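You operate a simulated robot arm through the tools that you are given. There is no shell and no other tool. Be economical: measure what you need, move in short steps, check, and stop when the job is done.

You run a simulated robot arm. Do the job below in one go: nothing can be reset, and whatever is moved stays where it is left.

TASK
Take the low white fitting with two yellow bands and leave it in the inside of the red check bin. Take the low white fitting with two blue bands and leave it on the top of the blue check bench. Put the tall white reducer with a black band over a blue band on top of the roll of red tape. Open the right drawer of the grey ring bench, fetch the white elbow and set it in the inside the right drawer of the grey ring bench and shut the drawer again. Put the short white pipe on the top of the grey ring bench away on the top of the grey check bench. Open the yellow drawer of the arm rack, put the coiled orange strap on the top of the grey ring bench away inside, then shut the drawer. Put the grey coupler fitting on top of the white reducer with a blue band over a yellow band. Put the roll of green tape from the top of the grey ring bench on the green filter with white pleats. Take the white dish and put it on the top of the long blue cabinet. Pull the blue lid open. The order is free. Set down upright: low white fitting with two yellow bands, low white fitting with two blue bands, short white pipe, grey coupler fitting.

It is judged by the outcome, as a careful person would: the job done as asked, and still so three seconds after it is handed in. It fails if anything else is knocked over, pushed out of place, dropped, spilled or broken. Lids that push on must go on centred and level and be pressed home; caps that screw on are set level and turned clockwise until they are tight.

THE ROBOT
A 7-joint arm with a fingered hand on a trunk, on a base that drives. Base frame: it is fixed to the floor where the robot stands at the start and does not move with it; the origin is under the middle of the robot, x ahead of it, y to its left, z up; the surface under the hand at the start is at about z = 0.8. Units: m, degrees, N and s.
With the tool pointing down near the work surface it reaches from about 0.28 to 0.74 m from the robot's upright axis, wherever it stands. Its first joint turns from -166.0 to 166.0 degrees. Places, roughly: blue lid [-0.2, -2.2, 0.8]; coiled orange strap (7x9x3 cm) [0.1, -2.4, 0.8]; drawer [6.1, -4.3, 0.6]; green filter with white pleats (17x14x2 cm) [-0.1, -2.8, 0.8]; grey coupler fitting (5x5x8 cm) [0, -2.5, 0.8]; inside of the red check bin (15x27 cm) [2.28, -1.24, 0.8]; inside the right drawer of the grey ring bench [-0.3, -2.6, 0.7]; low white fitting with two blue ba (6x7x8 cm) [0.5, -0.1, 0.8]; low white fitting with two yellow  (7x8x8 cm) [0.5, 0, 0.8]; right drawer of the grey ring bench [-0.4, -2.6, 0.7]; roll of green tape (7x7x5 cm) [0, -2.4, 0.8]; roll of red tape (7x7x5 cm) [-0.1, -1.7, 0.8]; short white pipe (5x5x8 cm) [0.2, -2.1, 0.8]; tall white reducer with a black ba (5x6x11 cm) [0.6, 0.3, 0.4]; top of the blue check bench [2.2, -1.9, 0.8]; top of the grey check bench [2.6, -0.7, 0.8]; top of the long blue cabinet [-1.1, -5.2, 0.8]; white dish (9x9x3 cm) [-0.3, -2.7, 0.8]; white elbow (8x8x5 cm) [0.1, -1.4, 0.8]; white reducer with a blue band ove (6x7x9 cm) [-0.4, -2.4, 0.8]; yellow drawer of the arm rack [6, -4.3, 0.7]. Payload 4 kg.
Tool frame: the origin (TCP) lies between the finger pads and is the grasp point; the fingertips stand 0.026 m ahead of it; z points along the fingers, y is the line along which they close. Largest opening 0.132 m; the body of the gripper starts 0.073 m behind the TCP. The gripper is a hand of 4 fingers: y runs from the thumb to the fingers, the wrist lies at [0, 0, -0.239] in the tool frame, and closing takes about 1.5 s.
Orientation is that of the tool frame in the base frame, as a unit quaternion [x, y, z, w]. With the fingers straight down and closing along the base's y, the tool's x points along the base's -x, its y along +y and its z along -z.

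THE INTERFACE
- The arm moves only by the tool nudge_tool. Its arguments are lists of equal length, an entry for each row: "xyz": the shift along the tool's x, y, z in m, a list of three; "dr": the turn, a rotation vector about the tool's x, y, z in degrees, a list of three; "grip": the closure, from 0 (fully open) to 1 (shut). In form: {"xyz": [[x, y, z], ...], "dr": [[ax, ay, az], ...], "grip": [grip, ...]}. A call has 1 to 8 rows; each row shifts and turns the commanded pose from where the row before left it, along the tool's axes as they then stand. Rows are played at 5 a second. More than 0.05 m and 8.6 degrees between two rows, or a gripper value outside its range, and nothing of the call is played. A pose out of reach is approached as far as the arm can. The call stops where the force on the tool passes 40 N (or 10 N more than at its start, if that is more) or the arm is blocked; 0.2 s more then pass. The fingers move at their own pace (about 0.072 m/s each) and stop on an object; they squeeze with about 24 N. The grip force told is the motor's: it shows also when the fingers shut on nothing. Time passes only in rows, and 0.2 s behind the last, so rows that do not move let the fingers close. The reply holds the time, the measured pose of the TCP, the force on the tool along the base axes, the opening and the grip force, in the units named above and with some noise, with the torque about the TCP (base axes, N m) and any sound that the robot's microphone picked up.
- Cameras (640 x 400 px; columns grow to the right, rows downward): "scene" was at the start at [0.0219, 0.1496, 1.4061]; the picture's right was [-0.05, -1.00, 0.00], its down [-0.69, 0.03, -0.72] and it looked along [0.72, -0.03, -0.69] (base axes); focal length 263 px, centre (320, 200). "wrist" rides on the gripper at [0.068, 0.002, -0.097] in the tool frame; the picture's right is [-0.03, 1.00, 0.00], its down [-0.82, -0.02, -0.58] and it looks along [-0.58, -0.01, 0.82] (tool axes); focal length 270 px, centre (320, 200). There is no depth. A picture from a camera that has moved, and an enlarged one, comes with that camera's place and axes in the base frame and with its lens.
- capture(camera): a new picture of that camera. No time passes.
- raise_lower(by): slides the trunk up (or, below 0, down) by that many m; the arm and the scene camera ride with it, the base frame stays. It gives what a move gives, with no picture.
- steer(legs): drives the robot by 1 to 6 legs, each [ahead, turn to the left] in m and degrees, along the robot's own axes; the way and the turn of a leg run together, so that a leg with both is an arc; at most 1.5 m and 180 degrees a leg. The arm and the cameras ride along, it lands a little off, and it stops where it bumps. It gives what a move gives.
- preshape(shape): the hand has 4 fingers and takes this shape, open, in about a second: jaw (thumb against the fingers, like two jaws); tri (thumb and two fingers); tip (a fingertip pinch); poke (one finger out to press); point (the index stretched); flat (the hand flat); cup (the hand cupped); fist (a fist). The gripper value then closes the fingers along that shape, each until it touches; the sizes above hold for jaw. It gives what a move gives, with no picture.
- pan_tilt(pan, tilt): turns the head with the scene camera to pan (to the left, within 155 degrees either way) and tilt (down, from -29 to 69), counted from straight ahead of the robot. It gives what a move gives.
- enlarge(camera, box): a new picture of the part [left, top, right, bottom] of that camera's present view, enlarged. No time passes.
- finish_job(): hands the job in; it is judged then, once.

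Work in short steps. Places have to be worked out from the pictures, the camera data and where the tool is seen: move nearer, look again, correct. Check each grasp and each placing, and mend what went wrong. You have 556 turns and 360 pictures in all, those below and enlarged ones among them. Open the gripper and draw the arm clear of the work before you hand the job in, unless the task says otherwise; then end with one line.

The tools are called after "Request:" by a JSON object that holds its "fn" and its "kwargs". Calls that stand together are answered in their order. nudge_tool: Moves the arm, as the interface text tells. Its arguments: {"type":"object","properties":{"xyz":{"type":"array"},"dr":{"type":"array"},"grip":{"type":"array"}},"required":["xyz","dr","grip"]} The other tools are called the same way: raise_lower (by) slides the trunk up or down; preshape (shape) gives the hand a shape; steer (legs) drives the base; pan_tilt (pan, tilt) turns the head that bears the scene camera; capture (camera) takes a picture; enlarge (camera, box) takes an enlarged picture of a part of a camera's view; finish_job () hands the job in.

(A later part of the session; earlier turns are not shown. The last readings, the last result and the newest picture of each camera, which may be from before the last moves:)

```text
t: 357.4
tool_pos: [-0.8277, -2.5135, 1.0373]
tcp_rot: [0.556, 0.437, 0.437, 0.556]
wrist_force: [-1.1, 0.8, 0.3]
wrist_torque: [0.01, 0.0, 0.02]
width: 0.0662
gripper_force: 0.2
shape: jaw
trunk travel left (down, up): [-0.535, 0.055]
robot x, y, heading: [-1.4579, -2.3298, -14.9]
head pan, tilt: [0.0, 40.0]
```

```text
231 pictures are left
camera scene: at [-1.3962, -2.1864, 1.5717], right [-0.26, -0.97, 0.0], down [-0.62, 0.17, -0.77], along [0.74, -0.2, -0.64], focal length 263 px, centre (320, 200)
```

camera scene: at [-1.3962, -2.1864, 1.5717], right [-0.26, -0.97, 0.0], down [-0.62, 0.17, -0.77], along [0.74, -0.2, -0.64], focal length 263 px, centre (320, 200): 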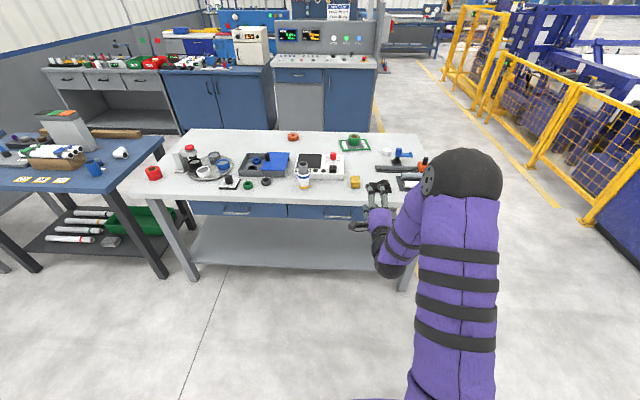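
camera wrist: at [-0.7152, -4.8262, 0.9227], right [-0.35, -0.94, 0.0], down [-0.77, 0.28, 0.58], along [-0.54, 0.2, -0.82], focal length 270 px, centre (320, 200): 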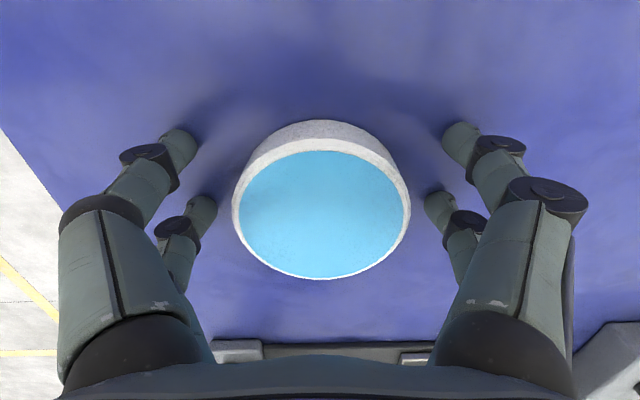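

Hand is horizontal. Lower the trunk to bring it to drawer height and inspect the handle with both cameras.

Request:
{"fn": "raise_lower", "kwargs": {"by": -0.32}}

Request:
{"fn": "capture", "kwargs": {"camera": "wrist"}}

Request:
{"fn": "capture", "kwargs": {"camera": "scene"}}

```text
t: 360.5
tool_pos: [-0.8284, -2.5123, 0.7162]
tcp_rot: [0.557, 0.437, 0.436, 0.556]
wrist_force: [-0.3, -0.4, 0.0]
wrist_torque: [0.03, -0.02, -0.03]
width: 0.0664
gripper_force: 0.0
shape: jaw
trunk travel left (down, up): [-0.215, 0.375]
robot x, y, heading: [-1.4612, -2.325, -15.1]
head pan, tilt: [0.0, 40.0]
```

```text
230 pictures are left
camera wrist: at [-0.9059, -2.4225, 0.7186], right [-0.01, -0.02, 1.0], down [-0.76, -0.66, -0.02], along [0.66, -0.75, -0.01], focal length 270 px, centre (320, 200)
```

wrist: 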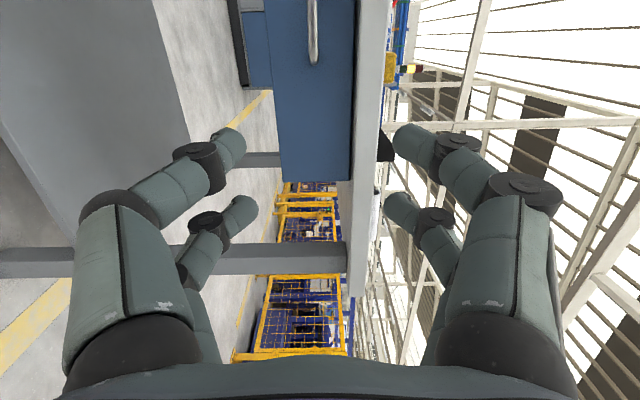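

```text
229 pictures are left
camera scene: at [-1.3964, -2.1863, 1.2517], right [-0.26, -0.97, 0.0], down [-0.62, 0.17, -0.77], along [0.74, -0.2, -0.64], focal length 263 px, centre (320, 200)
```

scene: 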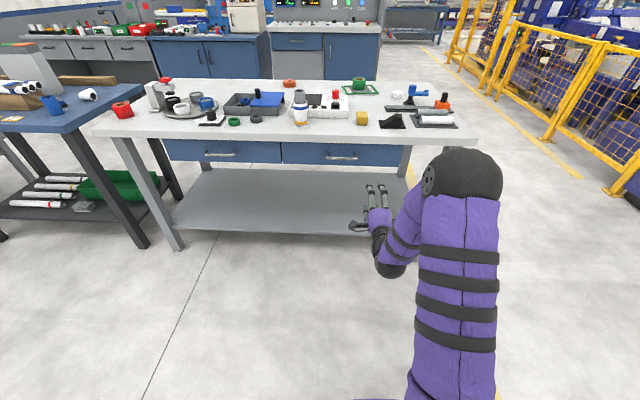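

Triangulated handle centre: [-0.549,-2.502,0.717]. Shift the hand 8 cm left, then drive 0.2 m forward and check.

Request:
{"fn": "nudge_tool", "kwargs": {"xyz": [[0.041, 0, 0], [0.041, 0, 0]], "dr": [[0, 0, 0], [0, 0, 0]], "grip": [0.5, 0.5]}}

Request:
{"fn": "steer", "kwargs": {"legs": [[0.17, 0]]}}

Request:
{"fn": "capture", "kwargs": {"camera": "wrist"}}

Request:
{"fn": "enlarge", "kwargs": {"camera": "scene", "box": [220, 110, 440, 260]}}

```text
t: 361.1
tool_pos: [-0.8055, -2.4357, 0.7151]
tcp_rot: [0.556, 0.436, 0.437, 0.557]
wrist_force: [-0.5, 0.0, -0.5]
wrist_torque: [0.02, -0.03, 0.01]
width: 0.0662
gripper_force: 0.1
shape: jaw
trunk travel left (down, up): [-0.215, 0.375]
robot x, y, heading: [-1.4561, -2.3288, -15.5]
head pan, tilt: [0.0, 40.0]
```

```text
t: 362.6
tool_pos: [-0.6429, -2.4759, 0.7148]
tcp_rot: [0.556, 0.438, 0.438, 0.555]
wrist_force: [0.9, -0.6, -0.4]
wrist_torque: [-0.01, 0.0, 0.02]
width: 0.0664
gripper_force: 0.0
shape: jaw
trunk travel left (down, up): [-0.215, 0.375]
robot x, y, heading: [-1.2931, -2.3713, -14.8]
head pan, tilt: [0.0, 40.0]
```

```text
228 pictures are left
camera wrist: at [-0.7208, -2.3861, 0.7168], right [-0.01, -0.02, 1.0], down [-0.75, -0.66, -0.02], along [0.66, -0.75, -0.01], focal length 270 px, centre (320, 200)
```

wrist: 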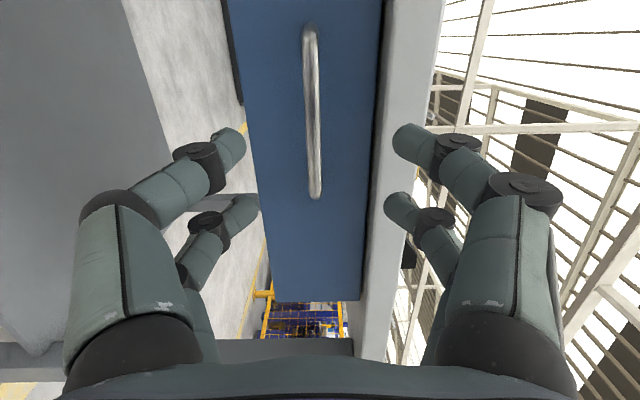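

```text
2.67 times, centred on (330, 185) of scene
camera zoom: at [-1.2345, -2.2294, 1.2516], right [-0.26, -0.97, 0.0], down [-0.62, 0.16, -0.77], along [0.74, -0.2, -0.64], focal length 702 px, centre (293, 240)
```

zoom: 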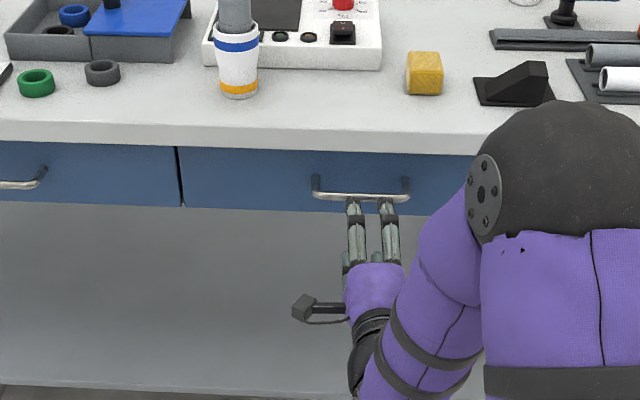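

Aligned with the bar. Advance ~9.5 cm and check before closing.

Request:
{"fn": "nudge_tool", "kwargs": {"xyz": [[0, -0.004, 0.035], [0, 0, 0.035], [0, 0, 0.02]], "dr": [[0, 0, 0], [0, 0, 0], [0, 0, 0]], "grip": [0.5, 0.5, 0.5]}}

Request:
{"fn": "capture", "kwargs": {"camera": "wrist"}}

Request:
{"fn": "enlarge", "kwargs": {"camera": "scene", "box": [270, 120, 410, 220]}}

```text
t: 363.4
tool_pos: [-0.5549, -2.4971, 0.7113]
tcp_rot: [0.555, 0.437, 0.438, 0.556]
wrist_force: [0.2, 0.6, 0.4]
wrist_torque: [-0.02, -0.02, 0.01]
width: 0.0661
gripper_force: 0.0
shape: jaw
trunk travel left (down, up): [-0.215, 0.375]
robot x, y, heading: [-1.2985, -2.3707, -14.9]
head pan, tilt: [0.0, 40.0]
```

```text
226 pictures are left
camera wrist: at [-0.6327, -2.4079, 0.7122], right [-0.01, -0.03, 1.0], down [-0.75, -0.66, -0.02], along [0.66, -0.75, -0.02], focal length 270 px, centre (320, 200)
```

wrist: 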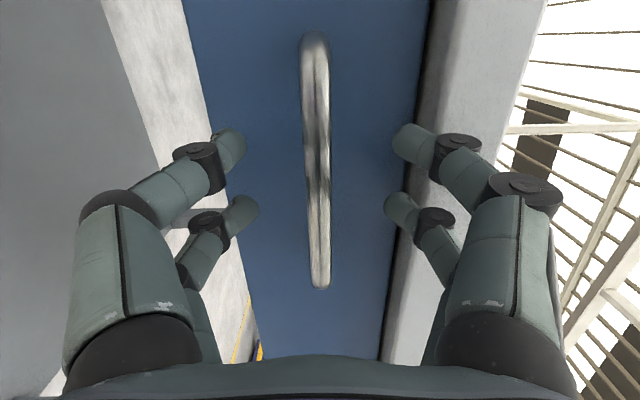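

```text
4.00 times, centred on (340, 170) of scene
camera zoom: at [-1.2345, -2.2294, 1.2516], right [-0.26, -0.97, 0.0], down [-0.62, 0.16, -0.77], along [0.74, -0.2, -0.64], focal length 1052 px, centre (240, 320)
```

zoom: 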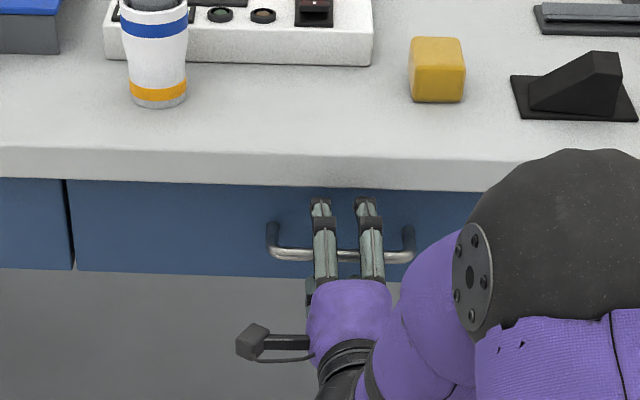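

Bar is between the fingers about 1 cm ahead of the TCP. Advance 7 mm and close.

Request:
{"fn": "nudge_tool", "kwargs": {"xyz": [[0, 0, 0.007], [0, 0, 0], [0, 0, 0], [0, 0, 0], [0, 0, 0], [0, 0, 0]], "dr": [[0, 0, 0], [0, 0, 0], [0, 0, 0], [0, 0, 0], [0, 0, 0], [0, 0, 0]], "grip": [0.5, 0.7, 0.85, 1, 1, 1]}}

Request:
{"fn": "capture", "kwargs": {"camera": "wrist"}}

```text
t: 364.8
tool_pos: [-0.5485, -2.5001, 0.7094]
tcp_rot: [0.556, 0.438, 0.437, 0.555]
wrist_force: [0.4, -0.8, -2.2]
wrist_torque: [-0.01, 0.01, -0.05]
width: 0.0001
gripper_force: 23.9
shape: jaw
trunk travel left (down, up): [-0.215, 0.375]
robot x, y, heading: [-1.2995, -2.3713, -14.7]
head pan, tilt: [0.0, 40.0]
```

```text
224 pictures are left
camera wrist: at [-0.6263, -2.4093, 0.7122], right [0.0, -0.02, 1.0], down [-0.75, -0.66, -0.02], along [0.66, -0.75, -0.02], focal length 270 px, centre (320, 200)
```

wrist: 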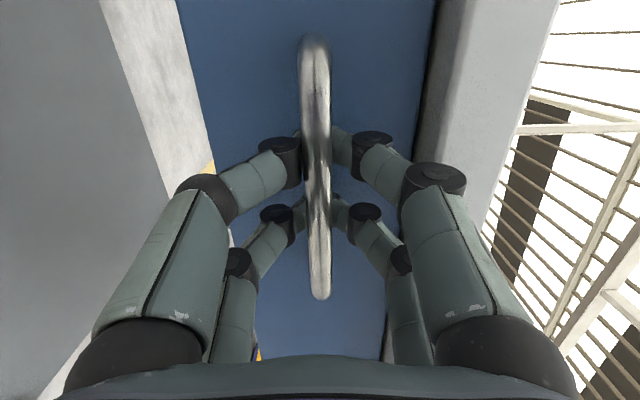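

Fingers hook behind the bar. Pull by driving backward 0.12 m and check.

Request:
{"fn": "steer", "kwargs": {"legs": [[-0.12, 0]]}}

Request:
{"fn": "capture", "kwargs": {"camera": "scene"}}

```text
t: 366.0
tool_pos: [-0.6663, -2.4698, 0.7115]
tcp_rot: [0.556, 0.437, 0.437, 0.556]
wrist_force: [1.6, -0.6, -0.8]
wrist_torque: [-0.06, -0.02, -0.01]
width: 0.0001
gripper_force: 23.8
shape: jaw
trunk travel left (down, up): [-0.215, 0.375]
robot x, y, heading: [-1.4161, -2.3414, -15.2]
head pan, tilt: [0.0, 40.0]
```

```text
223 pictures are left
camera scene: at [-1.3514, -2.1984, 1.2517], right [-0.26, -0.97, 0.0], down [-0.62, 0.17, -0.77], along [0.74, -0.2, -0.64], focal length 263 px, centre (320, 200)
```

scene: 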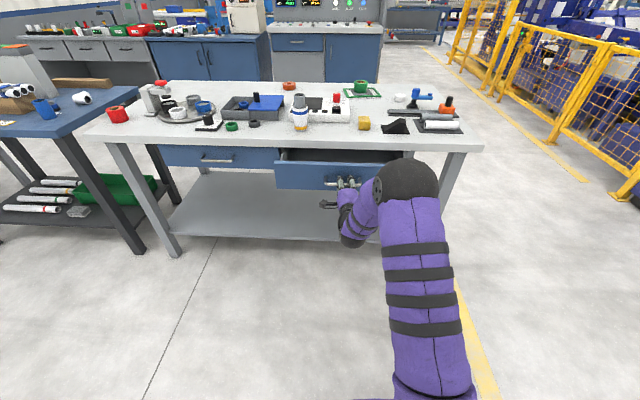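

The drawer is opening. Pull 0.1 m more.

Request:
{"fn": "steer", "kwargs": {"legs": [[-0.1, 0]]}}

Request:
{"fn": "enlarge", "kwargs": {"camera": "scene", "box": [220, 110, 440, 260]}}

```text
t: 367.2
tool_pos: [-0.7649, -2.4463, 0.7115]
tcp_rot: [0.557, 0.435, 0.436, 0.557]
wrist_force: [1.4, -0.3, -0.4]
wrist_torque: [-0.01, 0.01, 0.02]
width: 0.0
gripper_force: 24.4
shape: jaw
trunk travel left (down, up): [-0.215, 0.375]
robot x, y, heading: [-1.5119, -2.3147, -14.9]
head pan, tilt: [0.0, 40.0]
```

```text
2.67 times, centred on (330, 185) of scene
camera zoom: at [-1.449, -2.1723, 1.2517], right [-0.26, -0.97, 0.0], down [-0.62, 0.17, -0.77], along [0.74, -0.2, -0.64], focal length 702 px, centre (293, 240)
```

zoom: 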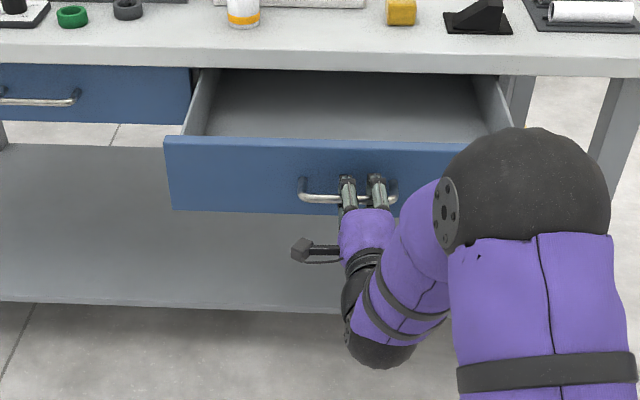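

The drawer is open ~0.22 m and empty. Open the hand and back away.

Request:
{"fn": "nudge_tool", "kwargs": {"xyz": [[0, 0, 0], [0, 0, 0], [0, 0, 0], [0, 0, 0], [0, 0, 0]], "dr": [[0, 0, 0], [0, 0, 0], [0, 0, 0], [0, 0, 0], [0, 0, 0]], "grip": [0.7, 0.5, 0.5, 0.5, 0.5]}}

Request:
{"fn": "steer", "kwargs": {"legs": [[-0.25, 0]]}}

Request:
{"fn": "raise_lower", "kwargs": {"by": 0.32}}

Request:
{"fn": "capture", "kwargs": {"camera": "scene"}}

```text
t: 368.4
tool_pos: [-0.7637, -2.4461, 0.7125]
tcp_rot: [0.556, 0.435, 0.437, 0.557]
wrist_force: [0.1, -0.4, 0.0]
wrist_torque: [0.02, 0.05, 0.01]
width: 0.0655
gripper_force: 0.0
shape: jaw
trunk travel left (down, up): [-0.215, 0.375]
robot x, y, heading: [-1.5152, -2.3159, -15.3]
head pan, tilt: [0.0, 40.0]
```

```text
t: 370.2
tool_pos: [-1.0032, -2.3822, 0.7123]
tcp_rot: [0.557, 0.435, 0.436, 0.558]
wrist_force: [-0.2, 0.0, 0.4]
wrist_torque: [-0.02, 0.04, -0.02]
width: 0.0655
gripper_force: 0.0
shape: jaw
trunk travel left (down, up): [-0.215, 0.375]
robot x, y, heading: [-1.7515, -2.2518, -15.2]
head pan, tilt: [0.0, 40.0]
```

```text
t: 373.3
tool_pos: [-1.0028, -2.3826, 1.0315]
tcp_rot: [0.557, 0.434, 0.436, 0.558]
wrist_force: [0.4, -0.7, 0.1]
wrist_torque: [-0.01, 0.0, 0.0]
width: 0.0653
gripper_force: 0.0
shape: jaw
trunk travel left (down, up): [-0.535, 0.055]
robot x, y, heading: [-1.7504, -2.2533, -15.0]
head pan, tilt: [0.0, 40.0]
```

```text
221 pictures are left
camera scene: at [-1.6873, -2.1076, 1.5716], right [-0.26, -0.96, 0.0], down [-0.62, 0.17, -0.77], along [0.74, -0.2, -0.64], focal length 263 px, centre (320, 200)
```

scene: 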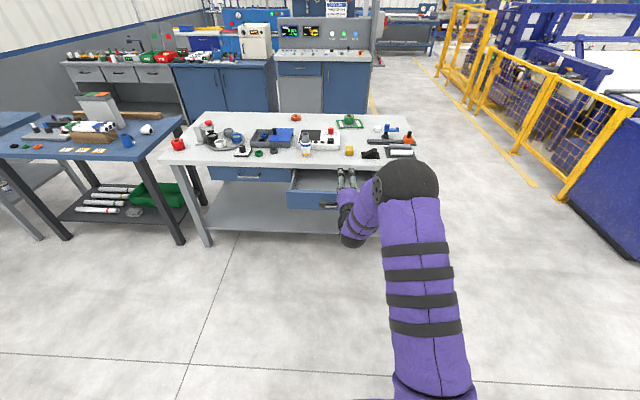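

Turn the hand back to pointing down, then drive to bench B for the elbow.

Request:
{"fn": "nudge_tool", "kwargs": {"xyz": [[0, 0, 0], [0, 0, 0], [0, 0, 0], [0, 0, 0], [0, 0, 0], [0, 0, 0]], "dr": [[8.2, 0, 0], [8.2, 0, 0], [8.2, 0, 0], [8.2, 0, 0], [8.2, 0, 0], [8.2, 0, 0]], "grip": [0.3, 0.3, 0.3, 0.3, 0.3, 0.3]}}

Request:
{"fn": "nudge_tool", "kwargs": {"xyz": [[0, 0, 0], [0, 0, 0], [0, 0, 0], [0, 0, 0], [0, 0, 0]], "dr": [[8.2, 0, 0], [8.2, 0, 0], [8.2, 0, 0], [8.2, 0, 0], [8.2, 0, 0]], "grip": [0.3, 0.3, 0.3, 0.3, 0.3]}}

Request:
{"fn": "steer", "kwargs": {"legs": [[0, 64.6], [1.42, 0], [0, -65.6], [0.33, 0]]}}

Request:
{"fn": "pan_tilt", "kwargs": {"pan": 0, "tilt": 48}}

Request:
{"fn": "capture", "kwargs": {"camera": "scene"}}

Request:
{"fn": "capture", "kwargs": {"camera": "wrist"}}

```text
t: 374.7
tool_pos: [-1.003, -2.3818, 1.0334]
tcp_rot: [0.738, 0.578, 0.215, 0.275]
wrist_force: [-0.2, 0.5, 0.2]
wrist_torque: [-0.01, -0.01, -0.01]
width: 0.0921
gripper_force: 0.0
shape: jaw
trunk travel left (down, up): [-0.535, 0.055]
robot x, y, heading: [-1.7535, -2.2509, -15.4]
head pan, tilt: [0.0, 40.0]
```

```text
t: 375.9
tool_pos: [-1.0235, -2.3747, 1.0289]
tcp_rot: [0.788, 0.616, -0.001, 0.0]
wrist_force: [-0.7, 0.1, -0.6]
wrist_torque: [-0.03, 0.0, 0.0]
width: 0.092
gripper_force: 0.0
shape: jaw
out of reach, approached as far as the arm can: row 5
trunk travel left (down, up): [-0.535, 0.055]
robot x, y, heading: [-1.7506, -2.2466, -15.3]
head pan, tilt: [0.0, 40.0]
```

```text
t: 391.1
tool_pos: [0.2398, -1.4572, 1.0295]
tcp_rot: [0.805, 0.594, 0.0, -0.001]
wrist_force: [-0.6, -0.7, 1.2]
wrist_torque: [0.03, 0.03, 0.02]
width: 0.0922
gripper_force: 0.1
shape: jaw
trunk travel left (down, up): [-0.535, 0.055]
robot x, y, heading: [-0.4798, -1.2924, -18.0]
head pan, tilt: [0.0, 40.0]
```

```text
t: 391.8
tool_pos: [0.2384, -1.4569, 1.0293]
tcp_rot: [0.804, 0.594, 0.0, 0.0]
wrist_force: [-0.3, 0.4, 0.9]
wrist_torque: [0.0, -0.01, 0.01]
width: 0.0923
gripper_force: 0.1
shape: jaw
trunk travel left (down, up): [-0.535, 0.055]
robot x, y, heading: [-0.4807, -1.2926, -17.9]
head pan, tilt: [0.0, 48.0]
```

```text
220 pictures are left
camera scene: at [-0.4162, -1.1525, 1.5602], right [-0.31, -0.95, 0.0], down [-0.71, 0.23, -0.67], along [0.64, -0.21, -0.74], focal length 263 px, centre (320, 200)
```

scene: 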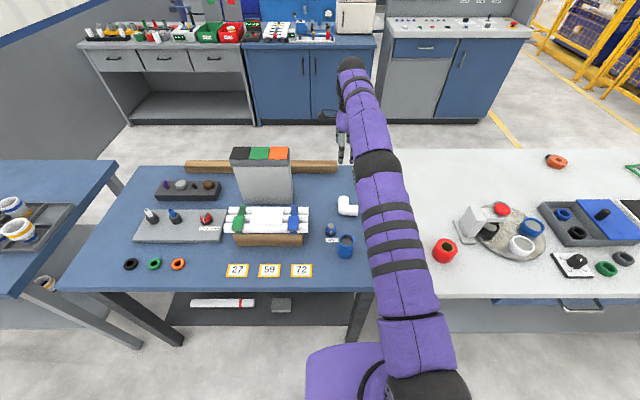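

```text
219 pictures are left
camera wrist: at [0.2613, -1.3912, 1.1254], right [0.95, -0.32, 0.0], down [-0.26, -0.77, 0.58], along [-0.18, -0.55, -0.82], focal length 270 px, centre (320, 200)
```

wrist: 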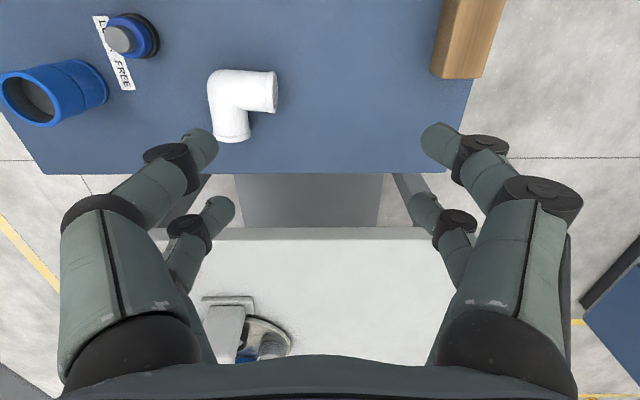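

Elbow lies at ~[0.15,-1.44], one arm pointing east, the other south. I'll grip it across the south arm with the present hand orientation.

Request:
{"fn": "nudge_tool", "kwargs": {"xyz": [[-0.006, -0.046, 0], [-0.007, -0.047, 0], [0, 0, 0.045], [0, 0, 0.045]], "dr": [[0, 0, 0], [0, 0, 0], [0, 0, 0], [0, 0, 0]], "grip": [0.2, 0.2, 0.2, 0.2]}}

Request:
{"fn": "capture", "kwargs": {"camera": "wrist"}}

```text
t: 392.8
tool_pos: [0.1452, -1.4429, 0.935]
tcp_rot: [0.804, 0.594, 0.0, -0.001]
wrist_force: [-0.3, -0.3, -0.3]
wrist_torque: [-0.04, -0.01, 0.01]
width: 0.1054
gripper_force: 0.1
shape: jaw
trunk travel left (down, up): [-0.535, 0.055]
robot x, y, heading: [-0.4817, -1.2941, -18.2]
head pan, tilt: [0.0, 48.0]
```

```text
218 pictures are left
camera wrist: at [0.1675, -1.3769, 1.0325], right [0.95, -0.32, 0.0], down [-0.26, -0.77, 0.58], along [-0.18, -0.55, -0.82], focal length 270 px, centre (320, 200)
```

wrist: 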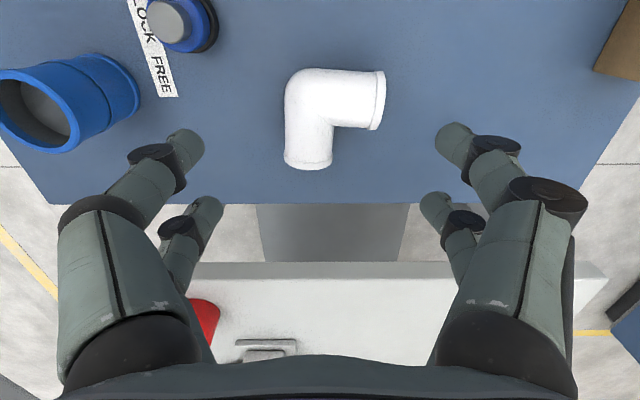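

Positions match both finger pairs. Descend and close.

Request:
{"fn": "nudge_tool", "kwargs": {"xyz": [[-0.002, 0, 0.035], [0, 0, 0.035], [0, 0, 0.033], [0, 0, 0], [0, 0, 0], [0, 0, 0], [0, 0, 0], [0, 0, 0]], "dr": [[0, 0, 0], [0, 0, 0], [0, 0, 0], [0, 0, 0], [0, 0, 0], [0, 0, 0], [0, 0, 0], [0, 0, 0]], "grip": [0.2, 0.2, 0.2, 0.4, 0.6, 0.8, 0.8, 0.8]}}

Request:
{"fn": "capture", "kwargs": {"camera": "wrist"}}

```text
t: 394.6
tool_pos: [0.1456, -1.4448, 0.8342]
tcp_rot: [0.804, 0.595, -0.001, -0.001]
wrist_force: [0.6, -0.5, -0.5]
wrist_torque: [0.0, -0.02, 0.01]
width: 0.0534
gripper_force: 24.2
shape: jaw
trunk travel left (down, up): [-0.535, 0.055]
robot x, y, heading: [-0.4832, -1.2937, -18.3]
head pan, tilt: [0.0, 48.0]
```

```text
217 pictures are left
camera wrist: at [0.1674, -1.3778, 0.9319], right [0.95, -0.32, 0.0], down [-0.26, -0.77, 0.58], along [-0.18, -0.55, -0.82], focal length 270 px, centre (320, 200)
```

wrist: 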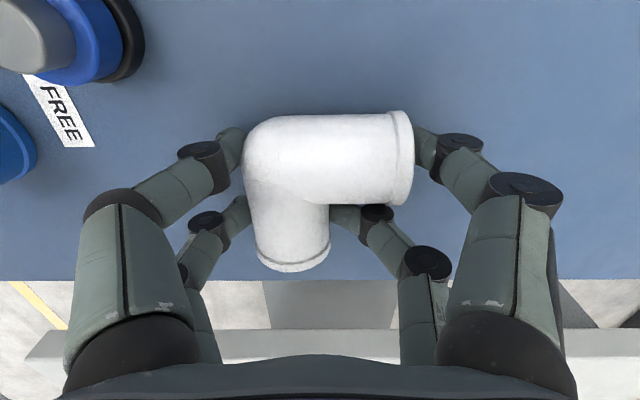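

Excellent grip. Lift, rotate the hand back (for lateral opening) and drive to the open drawer.

Request:
{"fn": "nudge_tool", "kwargs": {"xyz": [[0, 0, -0.02], [0, 0, -0.04], [0, 0, -0.05], [0, 0, -0.05], [0, 0, -0.05]], "dr": [[0, 0, 0], [0, 0, 0], [0, 0, 0], [0, 0, 0], [0, 0, 0]], "grip": [0.8, 0.8, 0.8, 0.8, 0.8]}}

Request:
{"fn": "nudge_tool", "kwargs": {"xyz": [[0, 0, 0], [0, 0, 0], [0, 0, 0], [0, 0, 0], [0, 0, 0], [0, 0, 0], [0, 0, 0], [0, 0, 0]], "dr": [[0, 0, -8.4], [0, 0, -8.4], [0, 0, -8.4], [0, 0, -8.4], [0, 0, -8.4], [0, 0, -8.4], [0, 0, -8.4], [0, 0, -8.4]], "grip": [0.8, 0.8, 0.8, 0.8, 0.8, 0.8, 0.8, 0.8]}}

Request:
{"fn": "nudge_tool", "kwargs": {"xyz": [[0, 0, 0], [0, 0, 0], [0, 0, 0]], "dr": [[0, 0, -8.4], [0, 0, -8.4], [0, 0, -8.4]], "grip": [0.8, 0.8, 0.8]}}

Request:
{"fn": "steer", "kwargs": {"legs": [[-0.35, 0], [0, -106.5], [1.28, 0], [0, 109.5], [0.28, 0]]}}

Request:
{"fn": "capture", "kwargs": {"camera": "scene"}}

Request:
{"fn": "capture", "kwargs": {"camera": "wrist"}}

```text
t: 395.8
tool_pos: [0.1445, -1.4417, 1.0477]
tcp_rot: [0.804, 0.594, -0.001, -0.001]
wrist_force: [-0.1, -0.2, -0.6]
wrist_torque: [0.03, 0.03, -0.01]
width: 0.0532
gripper_force: 23.9
shape: jaw
trunk travel left (down, up): [-0.535, 0.055]
robot x, y, heading: [-0.4817, -1.2963, -18.2]
head pan, tilt: [0.0, 48.0]
```

```text
t: 397.6
tool_pos: [0.1457, -1.4433, 1.0453]
tcp_rot: [0.339, 0.941, 0.001, -0.001]
wrist_force: [0.2, -0.8, -2.1]
wrist_torque: [-0.06, 0.0, 0.0]
width: 0.0536
gripper_force: 24.1
shape: jaw
trunk travel left (down, up): [-0.535, 0.055]
robot x, y, heading: [-0.4809, -1.2904, -18.3]
head pan, tilt: [0.0, 48.0]
```

```text
t: 398.4
tool_pos: [0.1443, -1.4455, 1.0458]
tcp_rot: [0.127, 0.992, 0.0, -0.001]
wrist_force: [-0.1, 0.3, -0.2]
wrist_torque: [0.01, 0.02, -0.02]
width: 0.0535
gripper_force: 24.1
shape: jaw
trunk travel left (down, up): [-0.535, 0.055]
robot x, y, heading: [-0.4851, -1.2939, -18.2]
head pan, tilt: [0.0, 48.0]
```

```text
t: 418.2
tool_pos: [-0.6091, -2.4025, 1.0448]
tcp_rot: [0.084, 0.996, 0.0, -0.001]
wrist_force: [0.5, -0.2, -0.5]
wrist_torque: [-0.01, 0.01, 0.01]
width: 0.0529
gripper_force: 23.9
shape: jaw
trunk travel left (down, up): [-0.535, 0.055]
robot x, y, heading: [-1.2513, -2.3072, -13.3]
head pan, tilt: [0.0, 48.0]
```

```text
216 pictures are left
camera scene: at [-1.1951, -2.1619, 1.5602], right [-0.23, -0.97, 0.0], down [-0.72, 0.17, -0.67], along [0.65, -0.15, -0.74], focal length 263 px, centre (320, 200)
```

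scene: 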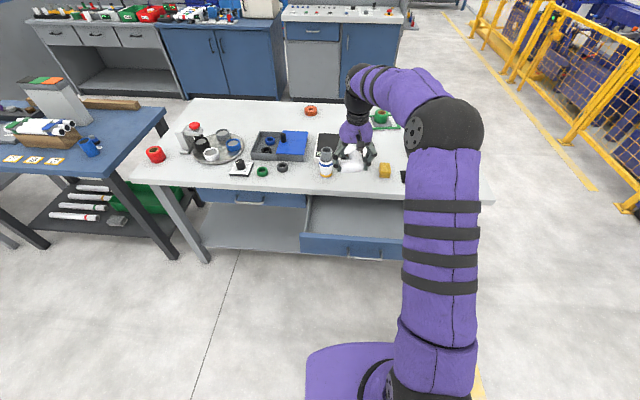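

```text
215 pictures are left
camera wrist: at [-0.6768, -2.3888, 1.1428], right [0.19, 0.98, 0.0], down [0.8, -0.16, 0.58], along [0.57, -0.11, -0.82], focal length 270 px, centre (320, 200)
```

wrist: 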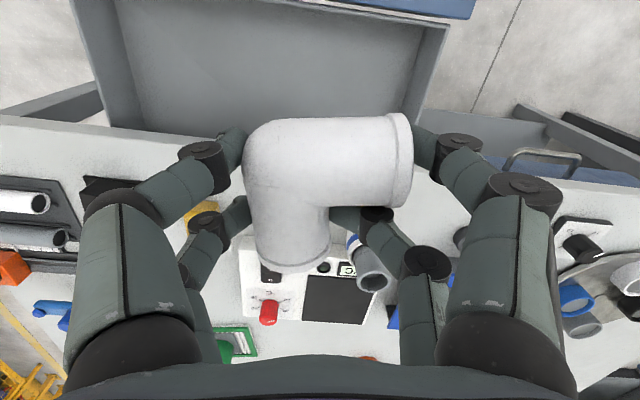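

Drawer exposed interior centre ≈[-0.617,-2.46]. Shift right 5.8 cm and lower with the trunk.

Request:
{"fn": "nudge_tool", "kwargs": {"xyz": [[0.001, -0.029, 0], [0.001, -0.029, 0]], "dr": [[0, 0, 0], [0, 0, 0]], "grip": [0.8, 0.8]}}

Request:
{"fn": "raise_lower", "kwargs": {"by": -0.2}}

Request:
{"fn": "capture", "kwargs": {"camera": "wrist"}}

Request:
{"fn": "capture", "kwargs": {"camera": "scene"}}

```text
t: 418.8
tool_pos: [-0.6208, -2.4604, 1.0459]
tcp_rot: [0.083, 0.997, 0.0, -0.002]
wrist_force: [-0.3, 0.4, 0.3]
wrist_torque: [0.03, -0.01, -0.01]
width: 0.0531
gripper_force: 24.3
shape: jaw
trunk travel left (down, up): [-0.535, 0.055]
robot x, y, heading: [-1.2474, -2.3052, -13.2]
head pan, tilt: [0.0, 48.0]
```

```text
t: 421.0
tool_pos: [-0.6218, -2.4591, 0.8461]
tcp_rot: [0.083, 0.997, 0.0, 0.001]
wrist_force: [0.0, -0.3, -1.1]
wrist_torque: [0.0, -0.03, 0.0]
width: 0.0531
gripper_force: 24.0
shape: jaw
trunk travel left (down, up): [-0.335, 0.255]
robot x, y, heading: [-1.2451, -2.3063, -13.5]
head pan, tilt: [0.0, 48.0]
```

```text
214 pictures are left
camera wrist: at [-0.6888, -2.4457, 0.9432], right [0.19, 0.98, 0.0], down [0.8, -0.16, 0.58], along [0.57, -0.11, -0.82], focal length 270 px, centre (320, 200)
```

wrist: 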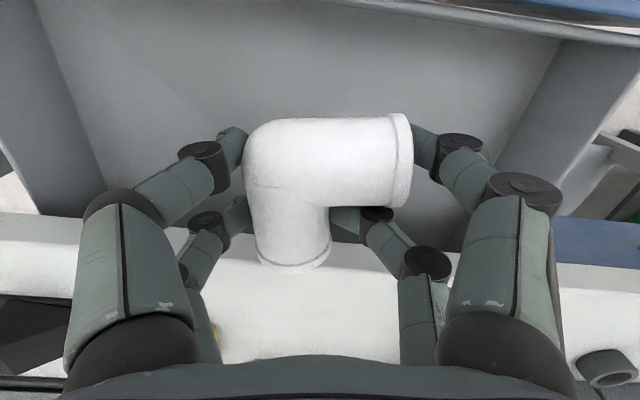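

```text
213 pictures are left
camera scene: at [-1.1954, -2.1619, 1.3602], right [-0.23, -0.97, 0.0], down [-0.72, 0.17, -0.67], along [0.65, -0.15, -0.74], focal length 263 px, centre (320, 200)
```

scene: 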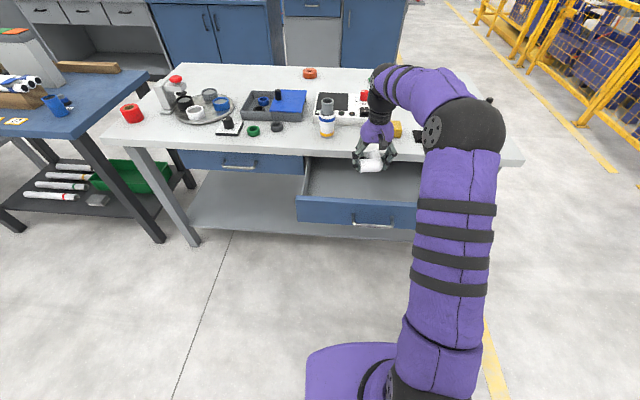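

The elbow's far end is at the bench edge line; shift 1.6 cm toward me, then lower partially and re-check clearances.

Request:
{"fn": "nudge_tool", "kwargs": {"xyz": [[0.016, 0, 0], [0, 0, 0.02], [0, 0, 0.02]], "dr": [[0, 0, 0], [0, 0, 0], [0, 0, 0]], "grip": [0.8, 0.8, 0.8]}}

Request:
{"fn": "capture", "kwargs": {"camera": "wrist"}}

Request:
{"fn": "enlarge", "kwargs": {"camera": "scene", "box": [280, 110, 440, 240]}}

```text
t: 421.8
tool_pos: [-0.6383, -2.4584, 0.8054]
tcp_rot: [0.083, 0.997, -0.001, 0.0]
wrist_force: [0.1, 0.0, 0.6]
wrist_torque: [-0.01, 0.01, 0.0]
width: 0.0529
gripper_force: 24.3
shape: jaw
trunk travel left (down, up): [-0.335, 0.255]
robot x, y, heading: [-1.251, -2.3099, -13.3]
head pan, tilt: [0.0, 48.0]
```

```text
212 pictures are left
camera wrist: at [-0.7054, -2.4437, 0.9021], right [0.19, 0.98, 0.0], down [0.8, -0.16, 0.58], along [0.57, -0.11, -0.82], focal length 270 px, centre (320, 200)
```

wrist: 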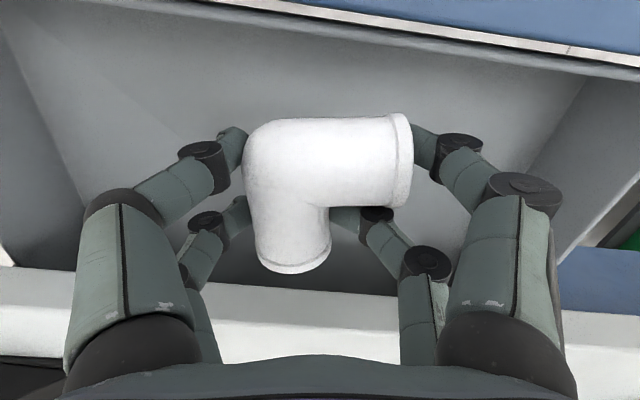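

```text
3.08 times, centred on (360, 175) of scene
camera zoom: at [-1.1954, -2.1619, 1.3602], right [-0.23, -0.97, 0.0], down [-0.72, 0.17, -0.67], along [0.65, -0.15, -0.74], focal length 810 px, centre (197, 277)
```

zoom: 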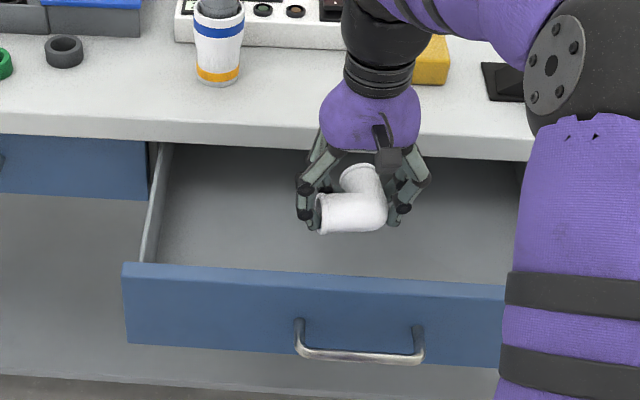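

Clearances are fine. Continue lowering.

Request:
{"fn": "nudge_tool", "kwargs": {"xyz": [[0.003, 0, 0.02], [0, 0, 0.02], [0, 0, 0.015]], "dr": [[0, 0, 0], [0, 0, 0], [0, 0, 0]], "grip": [0.8, 0.8, 0.8]}}

Request:
{"fn": "capture", "kwargs": {"camera": "wrist"}}

Request:
{"fn": "enlarge", "kwargs": {"camera": "scene", "box": [280, 110, 440, 240]}}

```text
t: 422.6
tool_pos: [-0.6405, -2.4576, 0.7505]
tcp_rot: [0.084, 0.997, 0.0, 0.0]
wrist_force: [-0.2, -0.8, 0.0]
wrist_torque: [-0.03, 0.02, -0.01]
width: 0.0527
gripper_force: 23.5
shape: jaw
trunk travel left (down, up): [-0.335, 0.255]
robot x, y, heading: [-1.2478, -2.3044, -13.3]
head pan, tilt: [0.0, 48.0]
```

```text
210 pictures are left
camera wrist: at [-0.7082, -2.4427, 0.8481], right [0.19, 0.98, 0.0], down [0.8, -0.16, 0.58], along [0.57, -0.11, -0.82], focal length 270 px, centre (320, 200)
```

wrist: 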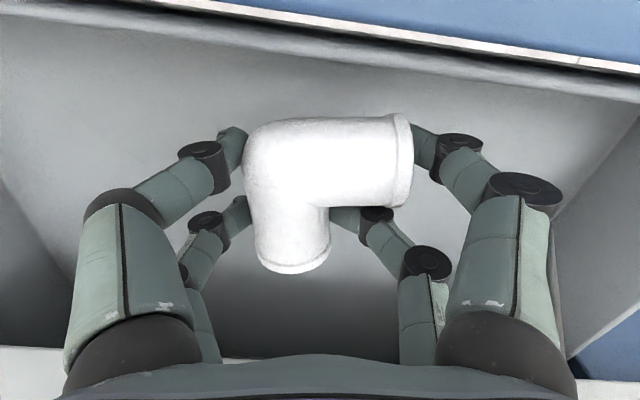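

```text
3.08 times, centred on (360, 175) of scene
camera zoom: at [-1.1954, -2.1619, 1.3602], right [-0.23, -0.97, 0.0], down [-0.72, 0.17, -0.67], along [0.65, -0.15, -0.74], focal length 810 px, centre (197, 277)
```

zoom: 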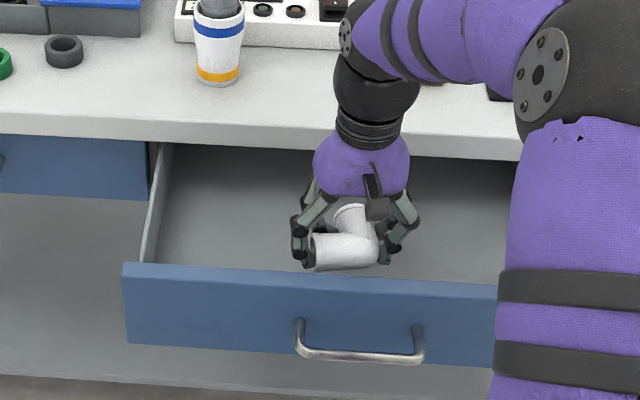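

Request:
{"fn": "nudge_tool", "kwargs": {"xyz": [[0, 0, 0.012], [0, 0, 0.01], [0, 0, 0.006], [0, 0, 0.005], [0, 0, 0.004]], "dr": [[0, 0, 0], [0, 0, 0], [0, 0, 0], [0, 0, 0], [0, 0, 0]], "grip": [0.8, 0.8, 0.8, 0.8, 0.8]}}

```text
t: 423.8
tool_pos: [-0.6404, -2.4561, 0.7149]
tcp_rot: [0.083, 0.997, 0.0, 0.0]
wrist_force: [0.1, -0.9, -0.6]
wrist_torque: [-0.03, 0.03, 0.04]
width: 0.0529
gripper_force: 24.0
shape: jaw
trunk travel left (down, up): [-0.335, 0.255]
robot x, y, heading: [-1.2516, -2.3068, -13.4]
head pan, tilt: [0.0, 48.0]
```

Request:
{"fn": "nudge_tool", "kwargs": {"xyz": [[0, 0, 0.004], [0, 0, 0.004], [0, 0, 0.004], [0, 0, 0.004]], "dr": [[0, 0, 0], [0, 0, 0], [0, 0, 0], [0, 0, 0]], "grip": [0.8, 0.8, 0.8, 0.8]}}

Request:
{"fn": "enlarge", "kwargs": {"camera": "scene", "box": [280, 110, 440, 240]}}

```text
t: 424.8
tool_pos: [-0.6386, -2.4564, 0.7011]
tcp_rot: [0.082, 0.997, 0.0, 0.003]
wrist_force: [-0.7, -1.2, 19.6]
wrist_torque: [-0.09, 0.03, 0.01]
width: 0.0529
gripper_force: 23.8
shape: jaw
trunk travel left (down, up): [-0.335, 0.255]
robot x, y, heading: [-1.2505, -2.3058, -13.2]
head pan, tilt: [0.0, 48.0]
```

```text
3.08 times, centred on (360, 175) of scene
camera zoom: at [-1.1969, -2.1615, 1.3607], right [-0.23, -0.97, 0.0], down [-0.72, 0.17, -0.67], along [0.65, -0.15, -0.74], focal length 810 px, centre (197, 277)
```

zoom: 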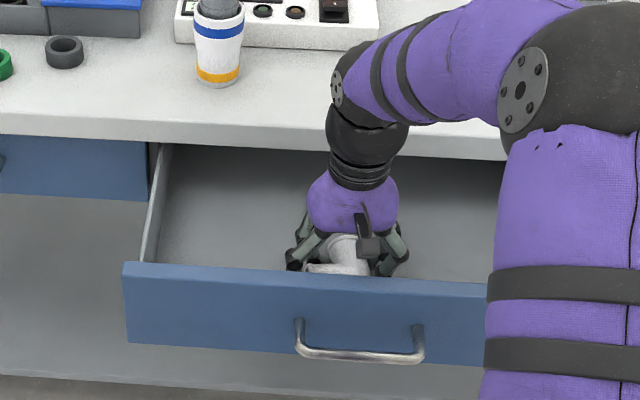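

The elbow touches the drawer floor. Release and rise.

Request:
{"fn": "nudge_tool", "kwargs": {"xyz": [[0, 0, -0.002], [0, 0, 0], [0, 0, 0], [0, 0, -0.02], [0, 0, -0.04], [0, 0, -0.05], [0, 0, -0.05], [0, 0, -0.05]], "dr": [[0, 0, 0], [0, 0, 0], [0, 0, 0], [0, 0, 0], [0, 0, 0], [0, 0, 0], [0, 0, 0], [0, 0, 0]], "grip": [0.6, 0.4, 0.3, 0.3, 0.3, 0.3, 0.3, 0.3]}}

Request:
{"fn": "enlarge", "kwargs": {"camera": "scene", "box": [280, 110, 440, 240]}}

```text
t: 426.6
tool_pos: [-0.6402, -2.4575, 0.9094]
tcp_rot: [0.085, 0.996, 0.0, -0.001]
wrist_force: [-0.5, 0.2, 0.0]
wrist_torque: [-0.01, 0.0, -0.02]
width: 0.0922
gripper_force: 0.1
shape: jaw
trunk travel left (down, up): [-0.335, 0.255]
robot x, y, heading: [-1.2516, -2.3019, -13.5]
head pan, tilt: [0.0, 48.0]
```

```text
3.08 times, centred on (360, 175) of scene
camera zoom: at [-1.1953, -2.1619, 1.3601], right [-0.23, -0.97, 0.0], down [-0.72, 0.17, -0.67], along [0.65, -0.15, -0.74], focal length 810 px, centre (197, 277)
```

zoom: 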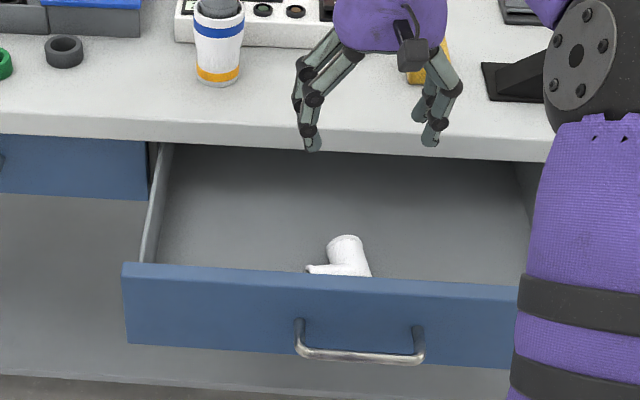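

Elbow lies in the drawer. Now back off, turn the closed hand horizontal (fingers forward) to push the drawer shut.

Request:
{"fn": "steer", "kwargs": {"legs": [[-0.3, 0]]}}

Request:
{"fn": "nudge_tool", "kwargs": {"xyz": [[0, 0, 0], [0, 0, 0], [0, 0, 0], [0, 0, 0], [0, 0, 0], [0, 0, 0]], "dr": [[0, -8.2, 0], [0, -8.2, 0], [0, -8.2, 0], [0, -8.2, 0], [0, -8.2, 0], [0, -8.2, 0]], "grip": [1, 1, 1, 1, 1, 1]}}

Request:
{"fn": "nudge_tool", "kwargs": {"xyz": [[0, 0, 0], [0, 0, 0], [0, 0, 0], [0, 0, 0], [0, 0, 0]], "dr": [[0, -8.2, 0], [0, -8.2, 0], [0, -8.2, 0], [0, -8.2, 0], [0, -8, 0]], "grip": [1, 1, 1, 1, 1]}}

Request:
{"fn": "capture", "kwargs": {"camera": "scene"}}

```text
t: 428.6
tool_pos: [-0.9301, -2.3913, 0.9085]
tcp_rot: [0.085, 0.996, 0.0, 0.001]
wrist_force: [0.5, 0.4, -0.7]
wrist_torque: [0.0, -0.01, 0.05]
width: 0.0919
gripper_force: 0.2
shape: jaw
trunk travel left (down, up): [-0.335, 0.255]
robot x, y, heading: [-1.5361, -2.2381, -13.5]
head pan, tilt: [0.0, 48.0]
```

```text
t: 430.0
tool_pos: [-0.9287, -2.3904, 0.9094]
tcp_rot: [0.078, 0.906, -0.036, 0.415]
wrist_force: [0.7, -0.4, 0.6]
wrist_torque: [-0.02, 0.04, -0.05]
width: 0.0
gripper_force: 23.6
shape: jaw
trunk travel left (down, up): [-0.335, 0.255]
robot x, y, heading: [-1.5399, -2.242, -13.6]
head pan, tilt: [0.0, 48.0]
```

```text
t: 431.2
tool_pos: [-0.9294, -2.3891, 0.9088]
tcp_rot: [0.061, 0.705, -0.061, 0.704]
wrist_force: [0.9, -0.1, -0.5]
wrist_torque: [0.01, 0.0, 0.0]
width: 0.0
gripper_force: 24.1
shape: jaw
trunk travel left (down, up): [-0.335, 0.255]
robot x, y, heading: [-1.5391, -2.2371, -13.7]
head pan, tilt: [0.0, 48.0]
```

```text
206 pictures are left
camera scene: at [-1.4834, -2.0931, 1.3602], right [-0.23, -0.97, 0.0], down [-0.72, 0.17, -0.67], along [0.65, -0.16, -0.74], focal length 263 px, centre (320, 200)
```

scene: 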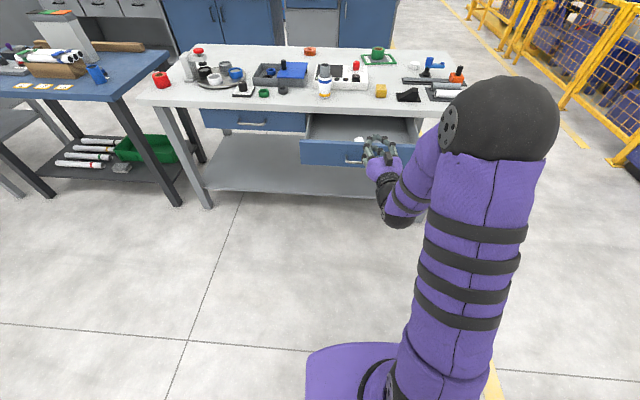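

Shift 1.7 cm right, lower to handle height, and approach.

Request:
{"fn": "nudge_tool", "kwargs": {"xyz": [[0, -0.017, 0]], "dr": [[0, 0, 0]], "grip": [1]}}

Request:
{"fn": "raise_lower", "kwargs": {"by": -0.2}}

Request:
{"fn": "steer", "kwargs": {"legs": [[0.12, 0]]}}

Request:
{"fn": "capture", "kwargs": {"camera": "wrist"}}

Request:
{"fn": "capture", "kwargs": {"camera": "scene"}}

```text
t: 431.6
tool_pos: [-0.9323, -2.4072, 0.9095]
tcp_rot: [0.06, 0.705, -0.061, 0.704]
wrist_force: [-0.4, 0.7, -0.4]
wrist_torque: [0.03, -0.02, -0.03]
width: 0.0
gripper_force: 24.1
shape: jaw
trunk travel left (down, up): [-0.335, 0.255]
robot x, y, heading: [-1.5349, -2.2396, -13.5]
head pan, tilt: [0.0, 48.0]
```

```text
t: 433.8
tool_pos: [-0.9331, -2.4072, 0.7098]
tcp_rot: [0.06, 0.704, -0.06, 0.705]
wrist_force: [0.2, -0.3, 0.1]
wrist_torque: [0.0, 0.0, -0.02]
width: 0.0001
gripper_force: 24.1
shape: jaw
trunk travel left (down, up): [-0.135, 0.455]
robot x, y, heading: [-1.5415, -2.2387, -13.6]
head pan, tilt: [0.0, 48.0]
```

```text
t: 435.0
tool_pos: [-0.8127, -2.4358, 0.7082]
tcp_rot: [0.06, 0.705, -0.06, 0.705]
wrist_force: [1.0, 0.4, -0.6]
wrist_torque: [-0.03, -0.01, 0.0]
width: 0.0
gripper_force: 24.1
shape: jaw
trunk travel left (down, up): [-0.135, 0.455]
robot x, y, heading: [-1.4197, -2.2655, -13.6]
head pan, tilt: [0.0, 48.0]
```

```text
205 pictures are left
camera wrist: at [-0.9076, -2.4164, 0.6409], right [0.17, 0.99, 0.03], down [-0.57, 0.08, 0.82], along [0.8, -0.15, 0.58], focal length 270 px, centre (320, 200)
```

wrist: 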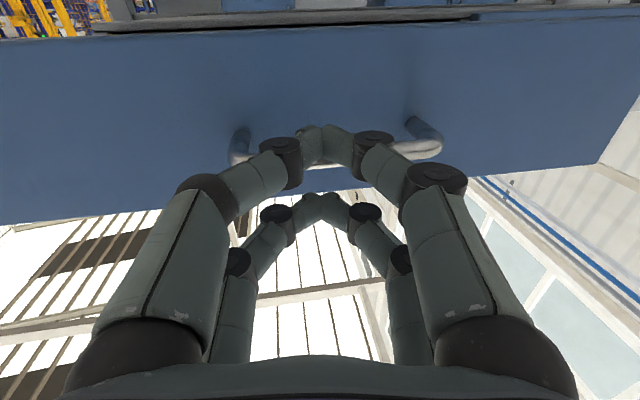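

```text
204 pictures are left
camera scene: at [-1.3642, -2.1218, 1.1602], right [-0.23, -0.97, 0.0], down [-0.72, 0.17, -0.67], along [0.65, -0.16, -0.74], focal length 263 px, centre (320, 200)
```

scene: 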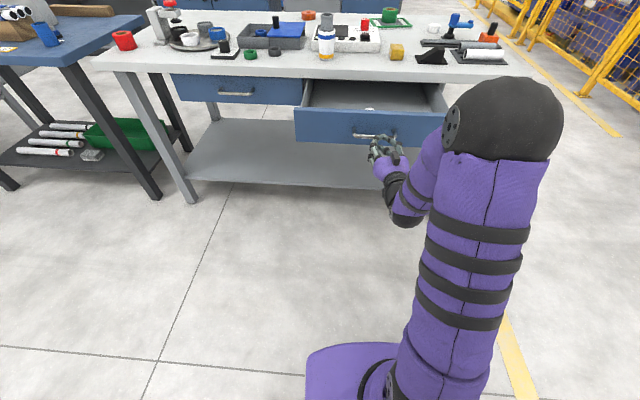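

Aligned at the handle. Drive forward to push.

Request:
{"fn": "steer", "kwargs": {"legs": [[0.15, 0]]}}

Request:
{"fn": "capture", "kwargs": {"camera": "scene"}}

```text
t: 436.4
tool_pos: [-0.6702, -2.4694, 0.7092]
tcp_rot: [0.061, 0.705, -0.061, 0.704]
wrist_force: [0.9, 0.1, -0.4]
wrist_torque: [-0.03, -0.01, 0.04]
width: 0.0
gripper_force: 24.1
shape: jaw
trunk travel left (down, up): [-0.135, 0.455]
robot x, y, heading: [-1.2765, -2.3001, -13.7]
head pan, tilt: [0.0, 48.0]
```

```text
203 pictures are left
camera scene: at [-1.222, -2.1558, 1.1602], right [-0.23, -0.97, 0.0], down [-0.72, 0.17, -0.67], along [0.65, -0.16, -0.74], focal length 263 px, centre (320, 200)
```

scene: 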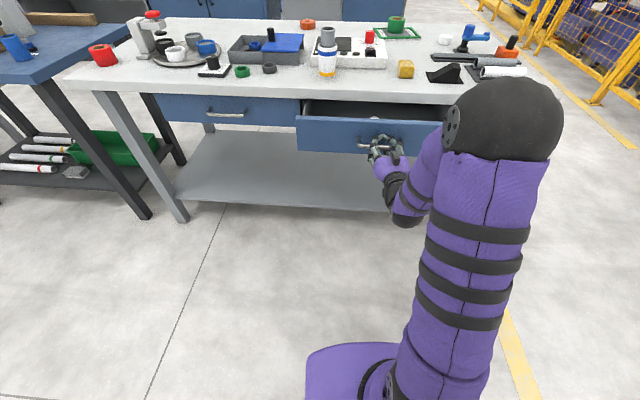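

Closing. Continue pushing 0.1 m.

Request:
{"fn": "steer", "kwargs": {"legs": [[0.1, 0]]}}

Request:
{"fn": "enlarge", "kwargs": {"camera": "scene", "box": [240, 70, 460, 220]}}

```text
t: 437.5
tool_pos: [-0.5731, -2.4921, 0.7088]
tcp_rot: [0.061, 0.705, -0.061, 0.704]
wrist_force: [0.4, 0.7, -0.1]
wrist_torque: [0.01, 0.01, 0.0]
width: 0.0
gripper_force: 24.4
shape: jaw
trunk travel left (down, up): [-0.135, 0.455]
robot x, y, heading: [-1.1797, -2.322, -13.5]
head pan, tilt: [0.0, 48.0]
```

```text
2.67 times, centred on (350, 145) of scene
camera zoom: at [-1.1246, -2.1791, 1.1602], right [-0.23, -0.97, 0.0], down [-0.72, 0.17, -0.67], along [0.65, -0.16, -0.74], focal length 702 px, centre (240, 347)
```

zoom: 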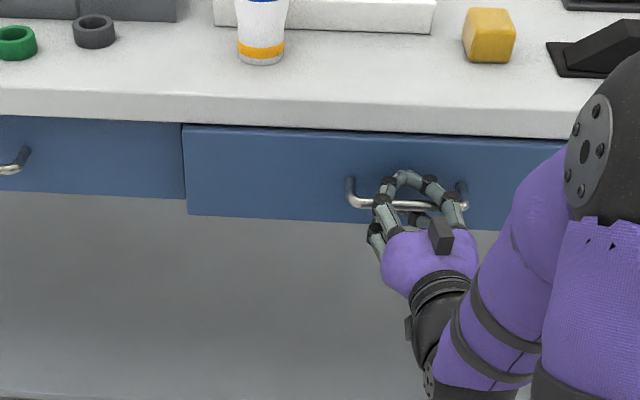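

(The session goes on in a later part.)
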